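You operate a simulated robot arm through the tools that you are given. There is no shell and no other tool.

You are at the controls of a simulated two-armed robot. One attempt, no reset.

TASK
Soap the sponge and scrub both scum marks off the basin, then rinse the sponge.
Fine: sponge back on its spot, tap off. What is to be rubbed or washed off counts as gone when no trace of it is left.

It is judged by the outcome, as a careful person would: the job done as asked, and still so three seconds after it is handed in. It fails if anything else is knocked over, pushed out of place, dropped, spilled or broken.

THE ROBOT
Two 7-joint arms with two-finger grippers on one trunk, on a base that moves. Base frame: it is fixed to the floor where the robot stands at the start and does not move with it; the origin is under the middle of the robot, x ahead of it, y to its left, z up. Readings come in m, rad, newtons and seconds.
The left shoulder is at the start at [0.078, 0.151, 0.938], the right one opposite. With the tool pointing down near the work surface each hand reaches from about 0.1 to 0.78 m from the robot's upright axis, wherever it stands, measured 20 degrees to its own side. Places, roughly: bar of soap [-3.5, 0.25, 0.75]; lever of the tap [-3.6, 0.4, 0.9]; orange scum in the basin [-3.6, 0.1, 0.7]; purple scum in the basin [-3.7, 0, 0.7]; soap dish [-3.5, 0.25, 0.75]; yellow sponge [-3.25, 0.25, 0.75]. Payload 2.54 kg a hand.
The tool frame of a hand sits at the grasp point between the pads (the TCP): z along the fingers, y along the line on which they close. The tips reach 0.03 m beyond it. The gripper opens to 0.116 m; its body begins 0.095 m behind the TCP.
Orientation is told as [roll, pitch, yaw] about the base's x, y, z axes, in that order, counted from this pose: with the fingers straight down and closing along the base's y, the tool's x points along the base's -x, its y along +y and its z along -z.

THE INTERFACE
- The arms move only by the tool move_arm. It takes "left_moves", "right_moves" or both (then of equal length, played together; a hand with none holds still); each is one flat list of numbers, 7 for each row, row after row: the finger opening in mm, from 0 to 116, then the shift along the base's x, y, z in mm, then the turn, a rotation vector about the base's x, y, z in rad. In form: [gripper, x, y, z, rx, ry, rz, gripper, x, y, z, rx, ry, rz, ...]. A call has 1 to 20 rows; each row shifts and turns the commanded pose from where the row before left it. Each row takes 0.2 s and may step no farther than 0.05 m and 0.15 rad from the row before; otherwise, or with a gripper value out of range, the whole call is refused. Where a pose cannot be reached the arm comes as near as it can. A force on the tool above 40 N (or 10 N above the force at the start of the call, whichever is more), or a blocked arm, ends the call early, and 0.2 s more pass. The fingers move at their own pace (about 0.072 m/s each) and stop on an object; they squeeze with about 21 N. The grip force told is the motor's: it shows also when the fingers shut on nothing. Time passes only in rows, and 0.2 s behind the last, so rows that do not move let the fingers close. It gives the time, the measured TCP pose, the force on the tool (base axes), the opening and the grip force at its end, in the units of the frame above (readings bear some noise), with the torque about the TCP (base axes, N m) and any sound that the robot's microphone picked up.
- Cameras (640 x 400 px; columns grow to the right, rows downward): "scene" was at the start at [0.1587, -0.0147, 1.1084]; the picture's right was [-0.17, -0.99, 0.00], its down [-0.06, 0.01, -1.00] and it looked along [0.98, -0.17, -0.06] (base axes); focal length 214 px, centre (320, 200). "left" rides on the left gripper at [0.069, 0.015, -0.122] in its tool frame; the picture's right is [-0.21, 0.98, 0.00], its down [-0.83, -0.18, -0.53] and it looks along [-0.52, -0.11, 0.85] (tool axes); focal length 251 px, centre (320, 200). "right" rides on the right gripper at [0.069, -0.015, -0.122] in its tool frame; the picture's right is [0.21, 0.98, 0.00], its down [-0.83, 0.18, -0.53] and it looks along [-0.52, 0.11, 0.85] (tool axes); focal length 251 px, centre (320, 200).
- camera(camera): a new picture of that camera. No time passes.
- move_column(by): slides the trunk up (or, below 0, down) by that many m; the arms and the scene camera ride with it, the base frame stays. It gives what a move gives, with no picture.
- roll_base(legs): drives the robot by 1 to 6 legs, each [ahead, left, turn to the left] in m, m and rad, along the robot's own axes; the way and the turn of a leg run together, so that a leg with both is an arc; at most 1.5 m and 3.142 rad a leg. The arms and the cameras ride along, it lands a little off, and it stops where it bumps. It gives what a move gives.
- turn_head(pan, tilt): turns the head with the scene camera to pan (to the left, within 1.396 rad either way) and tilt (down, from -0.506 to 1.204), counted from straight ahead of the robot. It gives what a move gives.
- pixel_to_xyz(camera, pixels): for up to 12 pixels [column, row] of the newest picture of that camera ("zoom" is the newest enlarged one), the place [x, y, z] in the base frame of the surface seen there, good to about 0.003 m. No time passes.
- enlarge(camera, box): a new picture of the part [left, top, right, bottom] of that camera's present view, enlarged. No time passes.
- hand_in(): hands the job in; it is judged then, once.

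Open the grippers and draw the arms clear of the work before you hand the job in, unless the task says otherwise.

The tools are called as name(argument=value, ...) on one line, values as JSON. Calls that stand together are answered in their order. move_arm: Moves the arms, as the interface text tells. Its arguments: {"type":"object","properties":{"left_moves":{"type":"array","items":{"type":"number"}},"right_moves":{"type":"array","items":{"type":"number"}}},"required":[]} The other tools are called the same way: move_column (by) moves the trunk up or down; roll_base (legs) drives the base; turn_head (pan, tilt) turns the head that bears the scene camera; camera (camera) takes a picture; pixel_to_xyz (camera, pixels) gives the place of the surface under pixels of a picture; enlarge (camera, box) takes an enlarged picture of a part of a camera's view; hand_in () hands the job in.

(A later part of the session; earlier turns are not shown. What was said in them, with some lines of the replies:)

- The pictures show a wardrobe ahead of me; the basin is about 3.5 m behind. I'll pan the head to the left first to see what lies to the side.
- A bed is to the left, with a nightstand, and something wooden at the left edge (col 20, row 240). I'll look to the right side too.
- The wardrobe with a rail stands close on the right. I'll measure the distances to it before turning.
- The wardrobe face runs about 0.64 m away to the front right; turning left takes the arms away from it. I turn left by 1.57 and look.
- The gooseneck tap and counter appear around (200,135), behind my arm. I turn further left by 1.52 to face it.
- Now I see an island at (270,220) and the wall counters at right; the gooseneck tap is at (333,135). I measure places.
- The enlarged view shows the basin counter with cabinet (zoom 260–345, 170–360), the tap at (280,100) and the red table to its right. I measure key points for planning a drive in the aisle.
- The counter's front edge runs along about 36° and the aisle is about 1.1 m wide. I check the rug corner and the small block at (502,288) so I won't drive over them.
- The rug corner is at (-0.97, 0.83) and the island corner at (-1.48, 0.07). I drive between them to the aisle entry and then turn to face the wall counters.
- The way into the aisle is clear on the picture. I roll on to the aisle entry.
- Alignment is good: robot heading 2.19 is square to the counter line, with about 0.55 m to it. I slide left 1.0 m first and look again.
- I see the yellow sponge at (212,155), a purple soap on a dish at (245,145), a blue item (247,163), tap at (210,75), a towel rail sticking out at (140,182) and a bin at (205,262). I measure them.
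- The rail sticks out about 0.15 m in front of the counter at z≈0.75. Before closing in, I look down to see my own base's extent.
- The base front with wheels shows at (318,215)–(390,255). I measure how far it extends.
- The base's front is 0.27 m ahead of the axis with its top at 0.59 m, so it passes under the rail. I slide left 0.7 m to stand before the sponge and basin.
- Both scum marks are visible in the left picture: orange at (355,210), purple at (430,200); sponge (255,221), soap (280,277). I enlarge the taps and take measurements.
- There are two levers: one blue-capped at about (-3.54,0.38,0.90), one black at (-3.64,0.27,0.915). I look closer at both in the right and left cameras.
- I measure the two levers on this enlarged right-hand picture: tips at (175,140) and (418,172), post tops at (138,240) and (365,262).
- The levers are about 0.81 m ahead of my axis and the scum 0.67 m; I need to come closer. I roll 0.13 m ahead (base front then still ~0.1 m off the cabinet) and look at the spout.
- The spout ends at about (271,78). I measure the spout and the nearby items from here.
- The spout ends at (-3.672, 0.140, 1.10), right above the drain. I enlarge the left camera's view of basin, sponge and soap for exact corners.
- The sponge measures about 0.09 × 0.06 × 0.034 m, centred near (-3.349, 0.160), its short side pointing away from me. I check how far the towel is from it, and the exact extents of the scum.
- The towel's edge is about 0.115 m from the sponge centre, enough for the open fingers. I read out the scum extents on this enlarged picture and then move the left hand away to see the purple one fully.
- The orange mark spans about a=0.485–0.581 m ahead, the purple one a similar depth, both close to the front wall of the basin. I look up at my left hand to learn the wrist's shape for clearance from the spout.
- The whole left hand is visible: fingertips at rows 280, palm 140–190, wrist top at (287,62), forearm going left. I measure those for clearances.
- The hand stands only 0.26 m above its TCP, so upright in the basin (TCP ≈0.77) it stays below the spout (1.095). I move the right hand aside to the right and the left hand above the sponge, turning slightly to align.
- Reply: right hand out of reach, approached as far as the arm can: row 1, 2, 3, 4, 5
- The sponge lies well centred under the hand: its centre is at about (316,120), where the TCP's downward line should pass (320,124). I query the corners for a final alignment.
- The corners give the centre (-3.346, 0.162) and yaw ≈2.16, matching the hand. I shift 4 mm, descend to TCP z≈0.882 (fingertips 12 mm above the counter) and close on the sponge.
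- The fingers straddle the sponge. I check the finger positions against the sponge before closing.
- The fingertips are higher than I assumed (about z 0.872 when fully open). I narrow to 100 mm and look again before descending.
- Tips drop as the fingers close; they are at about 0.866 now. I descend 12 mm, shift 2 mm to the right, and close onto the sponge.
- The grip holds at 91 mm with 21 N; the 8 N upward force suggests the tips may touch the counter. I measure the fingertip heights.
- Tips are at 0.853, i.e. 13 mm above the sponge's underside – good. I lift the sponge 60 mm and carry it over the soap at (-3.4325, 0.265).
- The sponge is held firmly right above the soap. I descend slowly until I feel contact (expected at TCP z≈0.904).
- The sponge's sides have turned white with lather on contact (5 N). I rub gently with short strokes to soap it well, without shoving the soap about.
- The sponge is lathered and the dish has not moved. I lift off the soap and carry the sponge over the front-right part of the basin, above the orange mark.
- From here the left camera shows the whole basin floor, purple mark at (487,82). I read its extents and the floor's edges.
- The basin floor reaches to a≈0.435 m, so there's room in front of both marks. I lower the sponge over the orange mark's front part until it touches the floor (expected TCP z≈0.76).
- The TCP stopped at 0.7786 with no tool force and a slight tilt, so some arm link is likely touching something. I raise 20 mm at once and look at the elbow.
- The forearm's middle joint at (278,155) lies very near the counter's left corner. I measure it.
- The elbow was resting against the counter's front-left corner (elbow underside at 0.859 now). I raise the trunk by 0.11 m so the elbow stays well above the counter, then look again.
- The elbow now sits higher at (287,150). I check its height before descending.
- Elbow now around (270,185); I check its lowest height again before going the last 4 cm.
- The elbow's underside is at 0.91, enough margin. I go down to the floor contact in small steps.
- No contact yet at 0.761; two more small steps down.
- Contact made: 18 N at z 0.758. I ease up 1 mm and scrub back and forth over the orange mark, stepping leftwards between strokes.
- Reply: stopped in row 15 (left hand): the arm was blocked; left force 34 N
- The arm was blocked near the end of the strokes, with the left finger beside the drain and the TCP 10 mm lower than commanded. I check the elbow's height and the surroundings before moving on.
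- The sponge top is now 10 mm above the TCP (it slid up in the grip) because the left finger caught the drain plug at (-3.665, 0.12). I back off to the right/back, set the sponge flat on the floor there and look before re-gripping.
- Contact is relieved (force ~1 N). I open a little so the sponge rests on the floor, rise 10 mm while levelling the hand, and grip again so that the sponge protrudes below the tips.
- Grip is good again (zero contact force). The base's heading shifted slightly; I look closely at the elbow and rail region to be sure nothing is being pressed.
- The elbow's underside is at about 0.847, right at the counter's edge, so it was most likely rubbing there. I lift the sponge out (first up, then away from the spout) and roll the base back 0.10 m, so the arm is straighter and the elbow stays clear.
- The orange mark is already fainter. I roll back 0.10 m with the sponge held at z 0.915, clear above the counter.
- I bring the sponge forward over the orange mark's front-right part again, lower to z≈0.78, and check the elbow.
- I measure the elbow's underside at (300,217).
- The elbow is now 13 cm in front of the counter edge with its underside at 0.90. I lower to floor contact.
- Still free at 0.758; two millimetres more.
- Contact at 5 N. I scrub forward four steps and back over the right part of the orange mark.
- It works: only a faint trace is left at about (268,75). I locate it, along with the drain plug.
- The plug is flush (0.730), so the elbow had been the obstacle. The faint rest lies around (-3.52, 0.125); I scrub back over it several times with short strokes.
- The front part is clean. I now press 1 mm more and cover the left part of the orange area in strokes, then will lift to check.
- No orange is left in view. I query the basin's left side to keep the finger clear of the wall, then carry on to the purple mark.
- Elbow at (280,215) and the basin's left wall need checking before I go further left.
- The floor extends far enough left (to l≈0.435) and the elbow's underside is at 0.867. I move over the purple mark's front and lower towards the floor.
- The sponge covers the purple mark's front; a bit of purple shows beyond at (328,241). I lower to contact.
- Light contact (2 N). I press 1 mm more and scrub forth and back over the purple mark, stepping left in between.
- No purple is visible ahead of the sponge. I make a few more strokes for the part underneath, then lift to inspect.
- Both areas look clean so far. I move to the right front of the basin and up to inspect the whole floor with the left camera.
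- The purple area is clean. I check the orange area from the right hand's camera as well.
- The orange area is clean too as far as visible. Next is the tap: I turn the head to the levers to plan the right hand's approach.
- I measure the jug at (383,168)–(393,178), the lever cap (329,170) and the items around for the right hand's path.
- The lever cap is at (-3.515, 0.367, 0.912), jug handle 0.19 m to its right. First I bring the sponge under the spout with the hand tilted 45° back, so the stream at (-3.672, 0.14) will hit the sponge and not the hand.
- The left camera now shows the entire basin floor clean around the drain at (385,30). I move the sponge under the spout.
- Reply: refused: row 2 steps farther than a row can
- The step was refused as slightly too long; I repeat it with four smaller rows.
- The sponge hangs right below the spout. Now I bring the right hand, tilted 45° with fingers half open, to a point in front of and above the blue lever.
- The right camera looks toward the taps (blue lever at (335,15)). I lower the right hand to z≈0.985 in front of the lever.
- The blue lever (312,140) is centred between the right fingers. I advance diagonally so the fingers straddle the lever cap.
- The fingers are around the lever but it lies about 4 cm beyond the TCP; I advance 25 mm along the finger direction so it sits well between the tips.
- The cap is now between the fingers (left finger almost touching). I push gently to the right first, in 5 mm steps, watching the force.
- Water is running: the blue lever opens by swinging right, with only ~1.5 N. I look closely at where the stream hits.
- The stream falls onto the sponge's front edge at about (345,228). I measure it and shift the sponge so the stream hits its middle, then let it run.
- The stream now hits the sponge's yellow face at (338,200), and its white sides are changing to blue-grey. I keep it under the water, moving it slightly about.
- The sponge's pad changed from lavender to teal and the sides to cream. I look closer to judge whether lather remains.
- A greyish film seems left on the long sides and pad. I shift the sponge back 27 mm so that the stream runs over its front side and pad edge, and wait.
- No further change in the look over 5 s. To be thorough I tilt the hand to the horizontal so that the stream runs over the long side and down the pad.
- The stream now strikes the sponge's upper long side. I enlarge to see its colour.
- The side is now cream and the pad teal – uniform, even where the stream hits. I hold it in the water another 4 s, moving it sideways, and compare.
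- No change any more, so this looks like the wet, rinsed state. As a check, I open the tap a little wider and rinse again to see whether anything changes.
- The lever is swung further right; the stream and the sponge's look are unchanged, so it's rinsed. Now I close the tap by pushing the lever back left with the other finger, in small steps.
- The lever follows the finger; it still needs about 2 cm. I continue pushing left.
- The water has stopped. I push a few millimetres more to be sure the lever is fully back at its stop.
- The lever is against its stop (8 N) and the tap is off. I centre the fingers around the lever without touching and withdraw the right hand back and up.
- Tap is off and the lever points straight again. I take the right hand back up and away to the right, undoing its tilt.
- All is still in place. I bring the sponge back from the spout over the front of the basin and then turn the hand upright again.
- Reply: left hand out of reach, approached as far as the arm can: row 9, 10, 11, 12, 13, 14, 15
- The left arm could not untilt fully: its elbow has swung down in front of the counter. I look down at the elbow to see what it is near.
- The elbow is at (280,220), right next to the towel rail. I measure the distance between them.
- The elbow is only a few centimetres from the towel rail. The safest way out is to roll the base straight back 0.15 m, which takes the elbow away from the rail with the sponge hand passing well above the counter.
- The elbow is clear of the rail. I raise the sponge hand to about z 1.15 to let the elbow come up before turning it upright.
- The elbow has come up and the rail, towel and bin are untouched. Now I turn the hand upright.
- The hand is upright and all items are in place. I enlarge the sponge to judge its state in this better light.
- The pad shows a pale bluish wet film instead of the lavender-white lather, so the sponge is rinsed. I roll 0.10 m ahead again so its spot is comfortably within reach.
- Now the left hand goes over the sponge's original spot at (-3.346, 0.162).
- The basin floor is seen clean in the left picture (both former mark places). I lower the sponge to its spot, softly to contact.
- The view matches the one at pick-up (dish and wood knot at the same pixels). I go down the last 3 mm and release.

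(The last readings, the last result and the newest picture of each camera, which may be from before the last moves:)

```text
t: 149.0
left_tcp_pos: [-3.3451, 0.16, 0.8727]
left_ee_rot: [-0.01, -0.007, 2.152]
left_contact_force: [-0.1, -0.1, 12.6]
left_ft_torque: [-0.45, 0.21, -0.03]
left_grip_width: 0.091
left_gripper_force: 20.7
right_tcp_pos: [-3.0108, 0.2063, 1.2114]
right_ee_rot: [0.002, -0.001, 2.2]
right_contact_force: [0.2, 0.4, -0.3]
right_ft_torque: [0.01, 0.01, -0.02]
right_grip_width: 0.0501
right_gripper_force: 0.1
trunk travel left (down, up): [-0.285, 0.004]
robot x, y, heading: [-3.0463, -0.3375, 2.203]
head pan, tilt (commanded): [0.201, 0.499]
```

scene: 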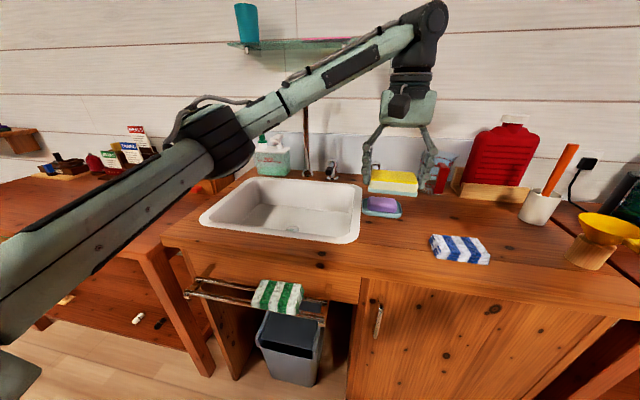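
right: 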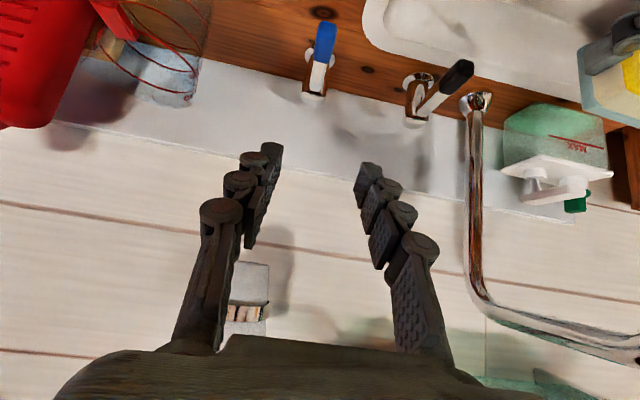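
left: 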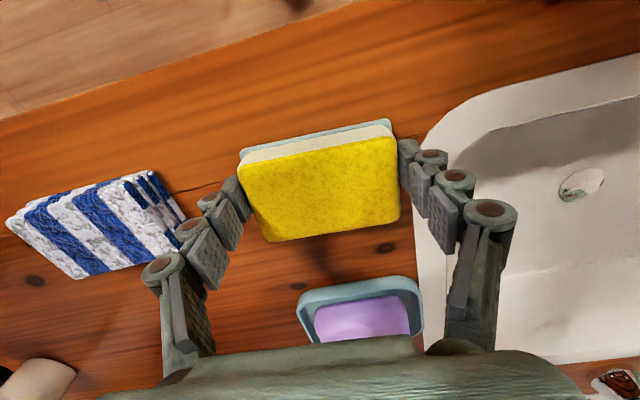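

It is seated (12.6 N). I ease up 1.5 mm and open the fingers.

move_arm(left_moves=[60, 0, 0, 2, 0, 0, 0, 60, 0, 0, 0, 0, 0, 0, 98, 0, 0, 0, 0, 0, 0, 108, 0, 0, 0, 0, 0, 0, 112, 0, 0, 0, 0, 0, 0, 112, 0, 0, 0, 0, 0, 0])

camera(camera="left")

enlarge(camera="scene", box=[320, 130, 520, 255])

```text
t: 150.4
left_tcp_pos: [-3.3454, 0.1616, 0.8719]
left_ee_rot: [-0.009, -0.003, 2.155]
left_contact_force: [0.4, 0.2, 0.1]
left_ft_torque: [-0.01, -0.01, 0.0]
left_grip_width: 0.1123
left_gripper_force: 0.1
right_tcp_pos: [-3.0091, 0.2068, 1.2095]
right_ee_rot: [0.001, 0.001, 2.2]
right_contact_force: [0.0, -0.2, 0.2]
right_ft_torque: [0.0, 0.02, 0.01]
right_grip_width: 0.0502
right_gripper_force: 0.0
trunk travel left (down, up): [-0.285, 0.004]
robot x, y, heading: [-3.0445, -0.3332, 2.2]
head pan, tilt (commanded): [0.201, 0.499]
```

```text
taken
```

left: 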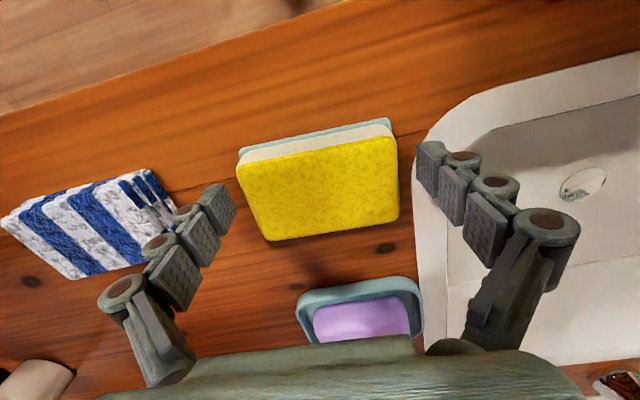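

```text
3.20 times, centred on (420, 192) of scene
```

zoom: 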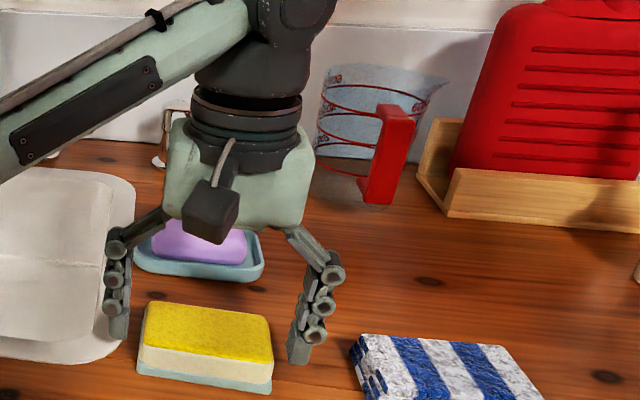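

The sponge sits flat and the fingers are free. I lift the hand straight up.

move_arm(left_moves=[112, 0, 0, 30, 0, 0, 0, 112, 0, 0, 45, 0, 0, 0, 112, 0, 0, 45, 0, 0, 0, 112, 0, 0, 45, 0, 0, 0, 112, 0, 0, 45, 0, 0, 0, 112, 0, 0, 30, 0, 0, 0])

camera(camera="left")

camera(camera="scene")

```text
t: 151.8
left_tcp_pos: [-3.35, 0.1602, 1.1124]
left_ee_rot: [-0.008, -0.002, 2.152]
left_contact_force: [-0.8, 0.1, 0.6]
left_ft_torque: [0.0, 0.0, -0.03]
left_grip_width: 0.1122
left_gripper_force: 0.0
right_tcp_pos: [-3.0103, 0.2066, 1.2104]
right_ee_rot: [0.001, -0.003, 2.198]
right_contact_force: [-0.5, 0.3, 0.1]
right_ft_torque: [0.02, 0.0, 0.01]
right_grip_width: 0.0501
right_gripper_force: 0.1
trunk travel left (down, up): [-0.285, 0.004]
robot x, y, heading: [-3.0451, -0.3366, 2.204]
head pan, tilt (commanded): [0.201, 0.499]
```

```text
taken
```

left: 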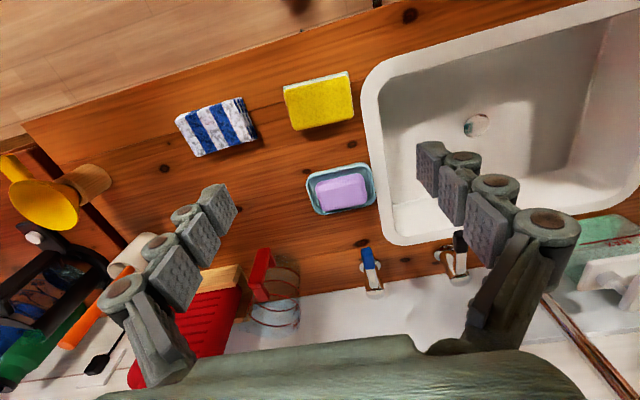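

```text
taken
```

scene: 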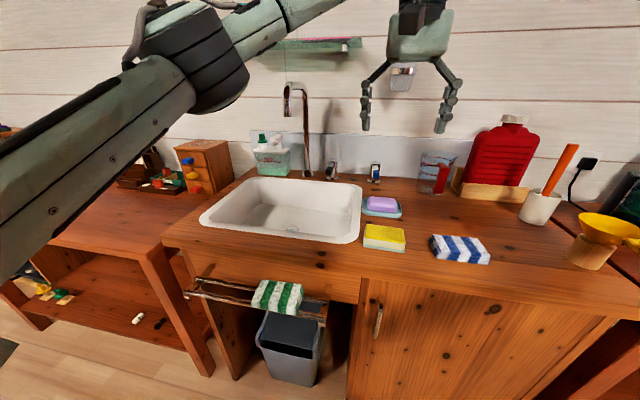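

The basin looks spotless and the sponge is on its spot. I verify its corners against the original ones and enlarge the basin.

enlarge(camera="left", box=[360, 0, 640, 175])

pixel_to_xyz(camera="left", pixels=[[287, 93], [346, 79], [352, 115], [296, 128], [319, 103], [345, 188]])

enlarge(camera="left", box=[240, 50, 400, 150])

```text
2.29 times, centred on (500, 88) of left
```

zoom: 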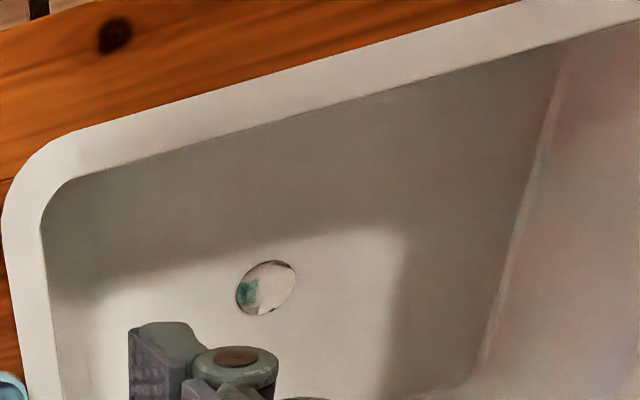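

```text
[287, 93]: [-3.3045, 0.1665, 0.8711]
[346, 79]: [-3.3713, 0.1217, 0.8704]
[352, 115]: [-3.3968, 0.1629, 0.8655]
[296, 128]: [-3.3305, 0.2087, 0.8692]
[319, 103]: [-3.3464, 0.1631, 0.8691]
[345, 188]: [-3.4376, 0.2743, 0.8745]
```

```text
4.00 times, centred on (320, 100) of left
```

zoom: 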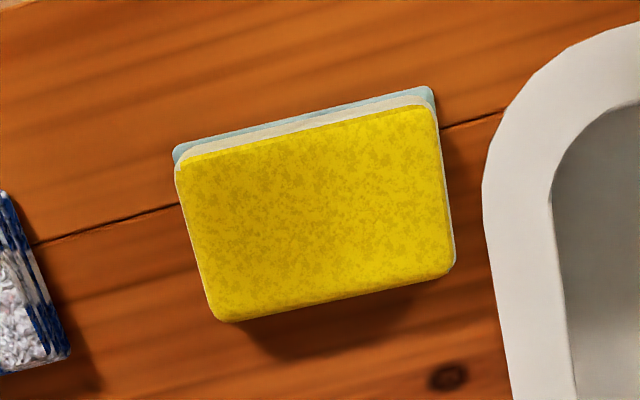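

Sponge back within about 5 mm of its original place. I move the empty hand over the front of the basin for one close look at the scrubbed floor.

move_arm(left_moves=[112, -34, -24, 0, 0, 0, 0, 112, -34, -24, 0, 0, 0, 0, 112, -34, -24, 0, 0, 0, 0, 112, -34, -24, 0, 0, 0, 0, 112, -34, -24, 0, 0, 0, 0, 112, 0, 0, -30, 0, 0, 0, 112, 0, 0, -30, 0, 0, 0])

camera(camera="left")

enlarge(camera="left", box=[230, 30, 510, 205])

```text
t: 153.4
left_tcp_pos: [-3.5146, 0.0435, 1.0536]
left_ee_rot: [-0.009, -0.004, 2.154]
left_contact_force: [0.1, 1.1, 0.2]
left_ft_torque: [-0.01, -0.02, 0.02]
left_grip_width: 0.1122
left_gripper_force: 0.1
right_tcp_pos: [-3.0091, 0.2078, 1.2096]
right_ee_rot: [0.002, 0.001, 2.198]
right_contact_force: [-0.3, 1.1, 0.1]
right_ft_torque: [0.0, -0.06, 0.01]
right_grip_width: 0.0499
right_gripper_force: 0.1
trunk travel left (down, up): [-0.285, 0.004]
robot x, y, heading: [-3.0448, -0.3352, 2.202]
head pan, tilt (commanded): [0.201, 0.499]
```

```text
taken
```

left: 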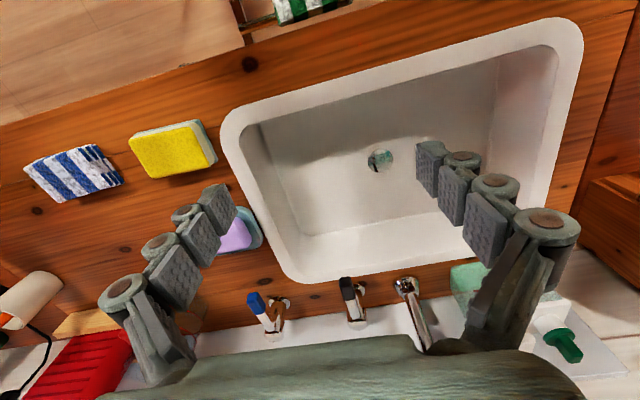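

```text
2.29 times, centred on (370, 118) of left
```

zoom: 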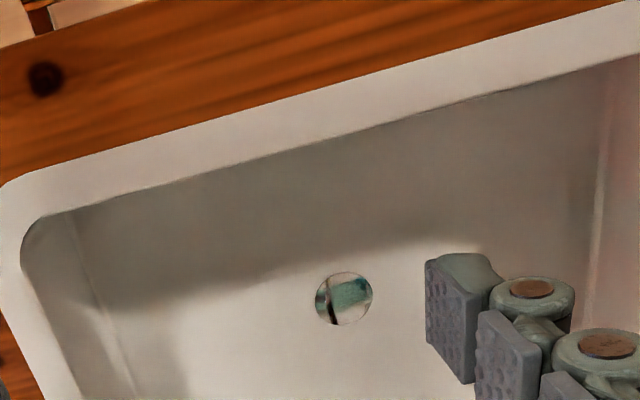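

No trace visible. I enlarge the two former mark places further to be certain.

enlarge(camera="left", box=[270, 90, 390, 190])

enlarge(camera="left", box=[370, 60, 490, 160])

```text
4.00 times, centred on (330, 140) of left
```

zoom: 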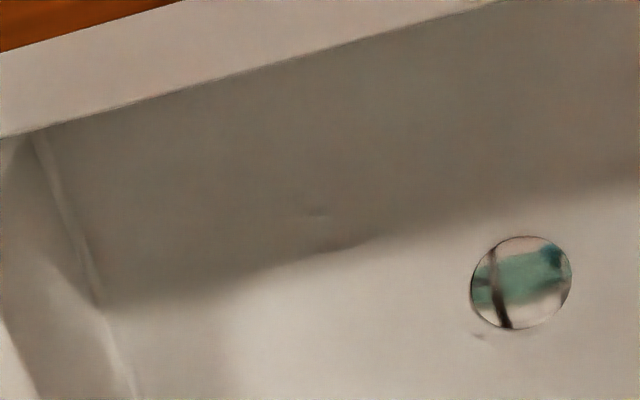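

```text
4.00 times, centred on (430, 110) of left
```

zoom: 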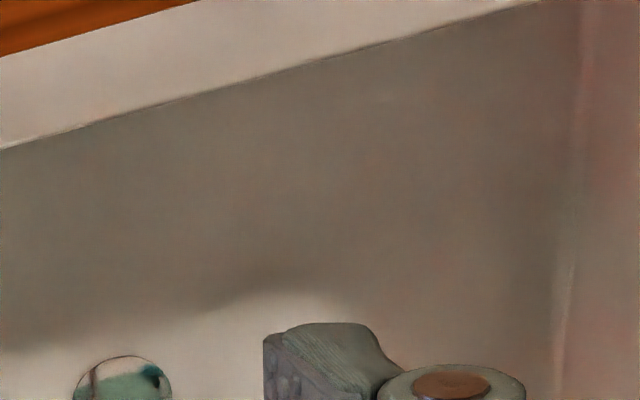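

Both places are clean. I raise the left hand, draw it back from the counter and open the right gripper.

move_arm(left_moves=[116, 0, 0, 45, 0, 0, 0, 116, 0, 0, 45, 0, 0, 0, 116, 24, -33, 15, 0, 0, 0, 116, 24, -33, 0, 0, 0, 0, 116, 24, -33, 0, 0, 0, 0, 116, 20, -27, 0, 0, 0, 0, 116, 0, 0, 0, 0, 0, 0], right_moves=[80, 0, 0, 0, 0, 0, 0, 116, 0, 0, 0, 0, 0, 0, 116, 0, 0, 0, 0, 0, 0, 116, 0, 0, 0, 0, 0, 0, 116, 0, 0, 0, 0, 0, 0, 116, 0, 0, 0, 0, 0, 0, 116, 0, 0, 0, 0, 0, 0])

camera(camera="scene")

camera(camera="left")

camera(camera="right")

```text
t: 155.0
left_tcp_pos: [-3.4245, -0.0828, 1.156]
left_ee_rot: [-0.009, -0.003, 2.153]
left_contact_force: [-0.5, -0.1, -0.7]
left_ft_torque: [-0.01, 0.01, -0.03]
left_grip_width: 0.1161
left_gripper_force: 0.0
right_tcp_pos: [-3.0088, 0.2078, 1.21]
right_ee_rot: [0.002, -0.001, 2.199]
right_contact_force: [1.2, -0.4, 0.7]
right_ft_torque: [-0.03, 0.0, -0.02]
right_grip_width: 0.1161
right_gripper_force: 0.1
trunk travel left (down, up): [-0.285, 0.004]
robot x, y, heading: [-3.044, -0.3362, 2.2]
head pan, tilt (commanded): [0.201, 0.499]
```

```text
taken
```

scene: 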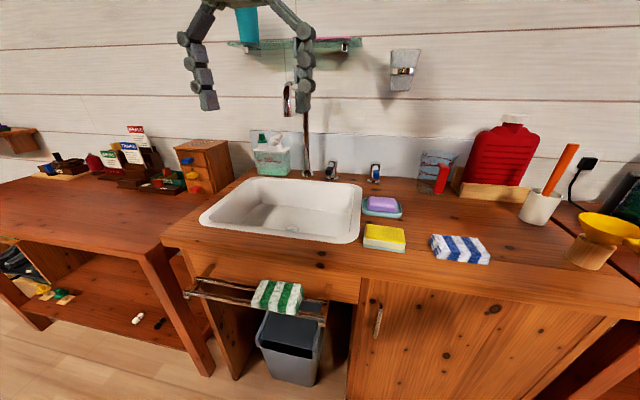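

```text
taken
```

left: 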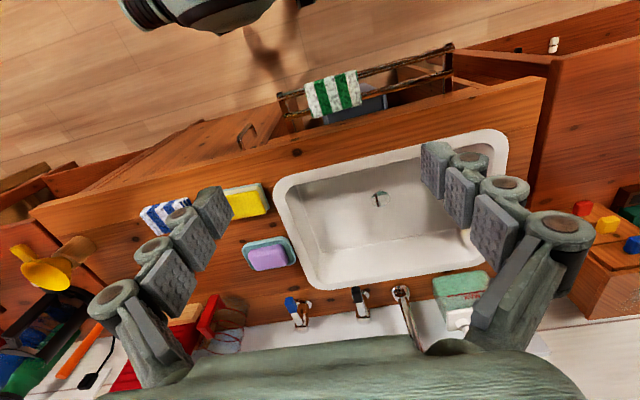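

```text
taken
```

right: 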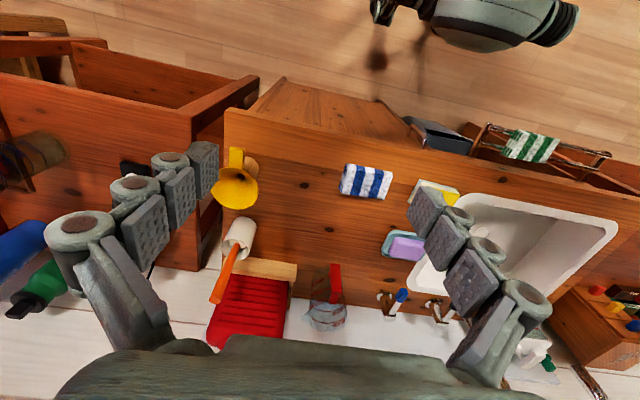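

Everything is in place: basin clean, tap off with its lever straight, sponge on its spot, soap, dish, towels and jug untouched, both hands open and clear. I hand the job in.

hand_in()

```text
The job is handed in.
```

I soaped the sponge, scrubbed both scum marks off the basin and rinsed the sponge. Then I put it back and turned the tap off. The job is handed in, but no verdict came back.

- **Basin:** enlarged pictures of both places where the marks had been show no trace of orange or purple.
- **Sponge:** it was under running water for over ten seconds. The lavender lather is gone, but the sides still look cream and the pad pale blue instead of yellow and green. I took that as a wet film, since it did not change with more rinsing, and did not confirm it any other way. It is within about 5 mm of where it stood.
- **Tap:** the water is off and the blue lever is back against its stop.
- **Arm contact:** while I was scrubbing, the left elbow rested against the front edge of the counter. Later it came within a few centimetres of the towel rail. Nothing looked moved afterwards.
- **Everything else:** the soap, dish, towels, jug and bin look untouched. Both hands are open and clear of the work.
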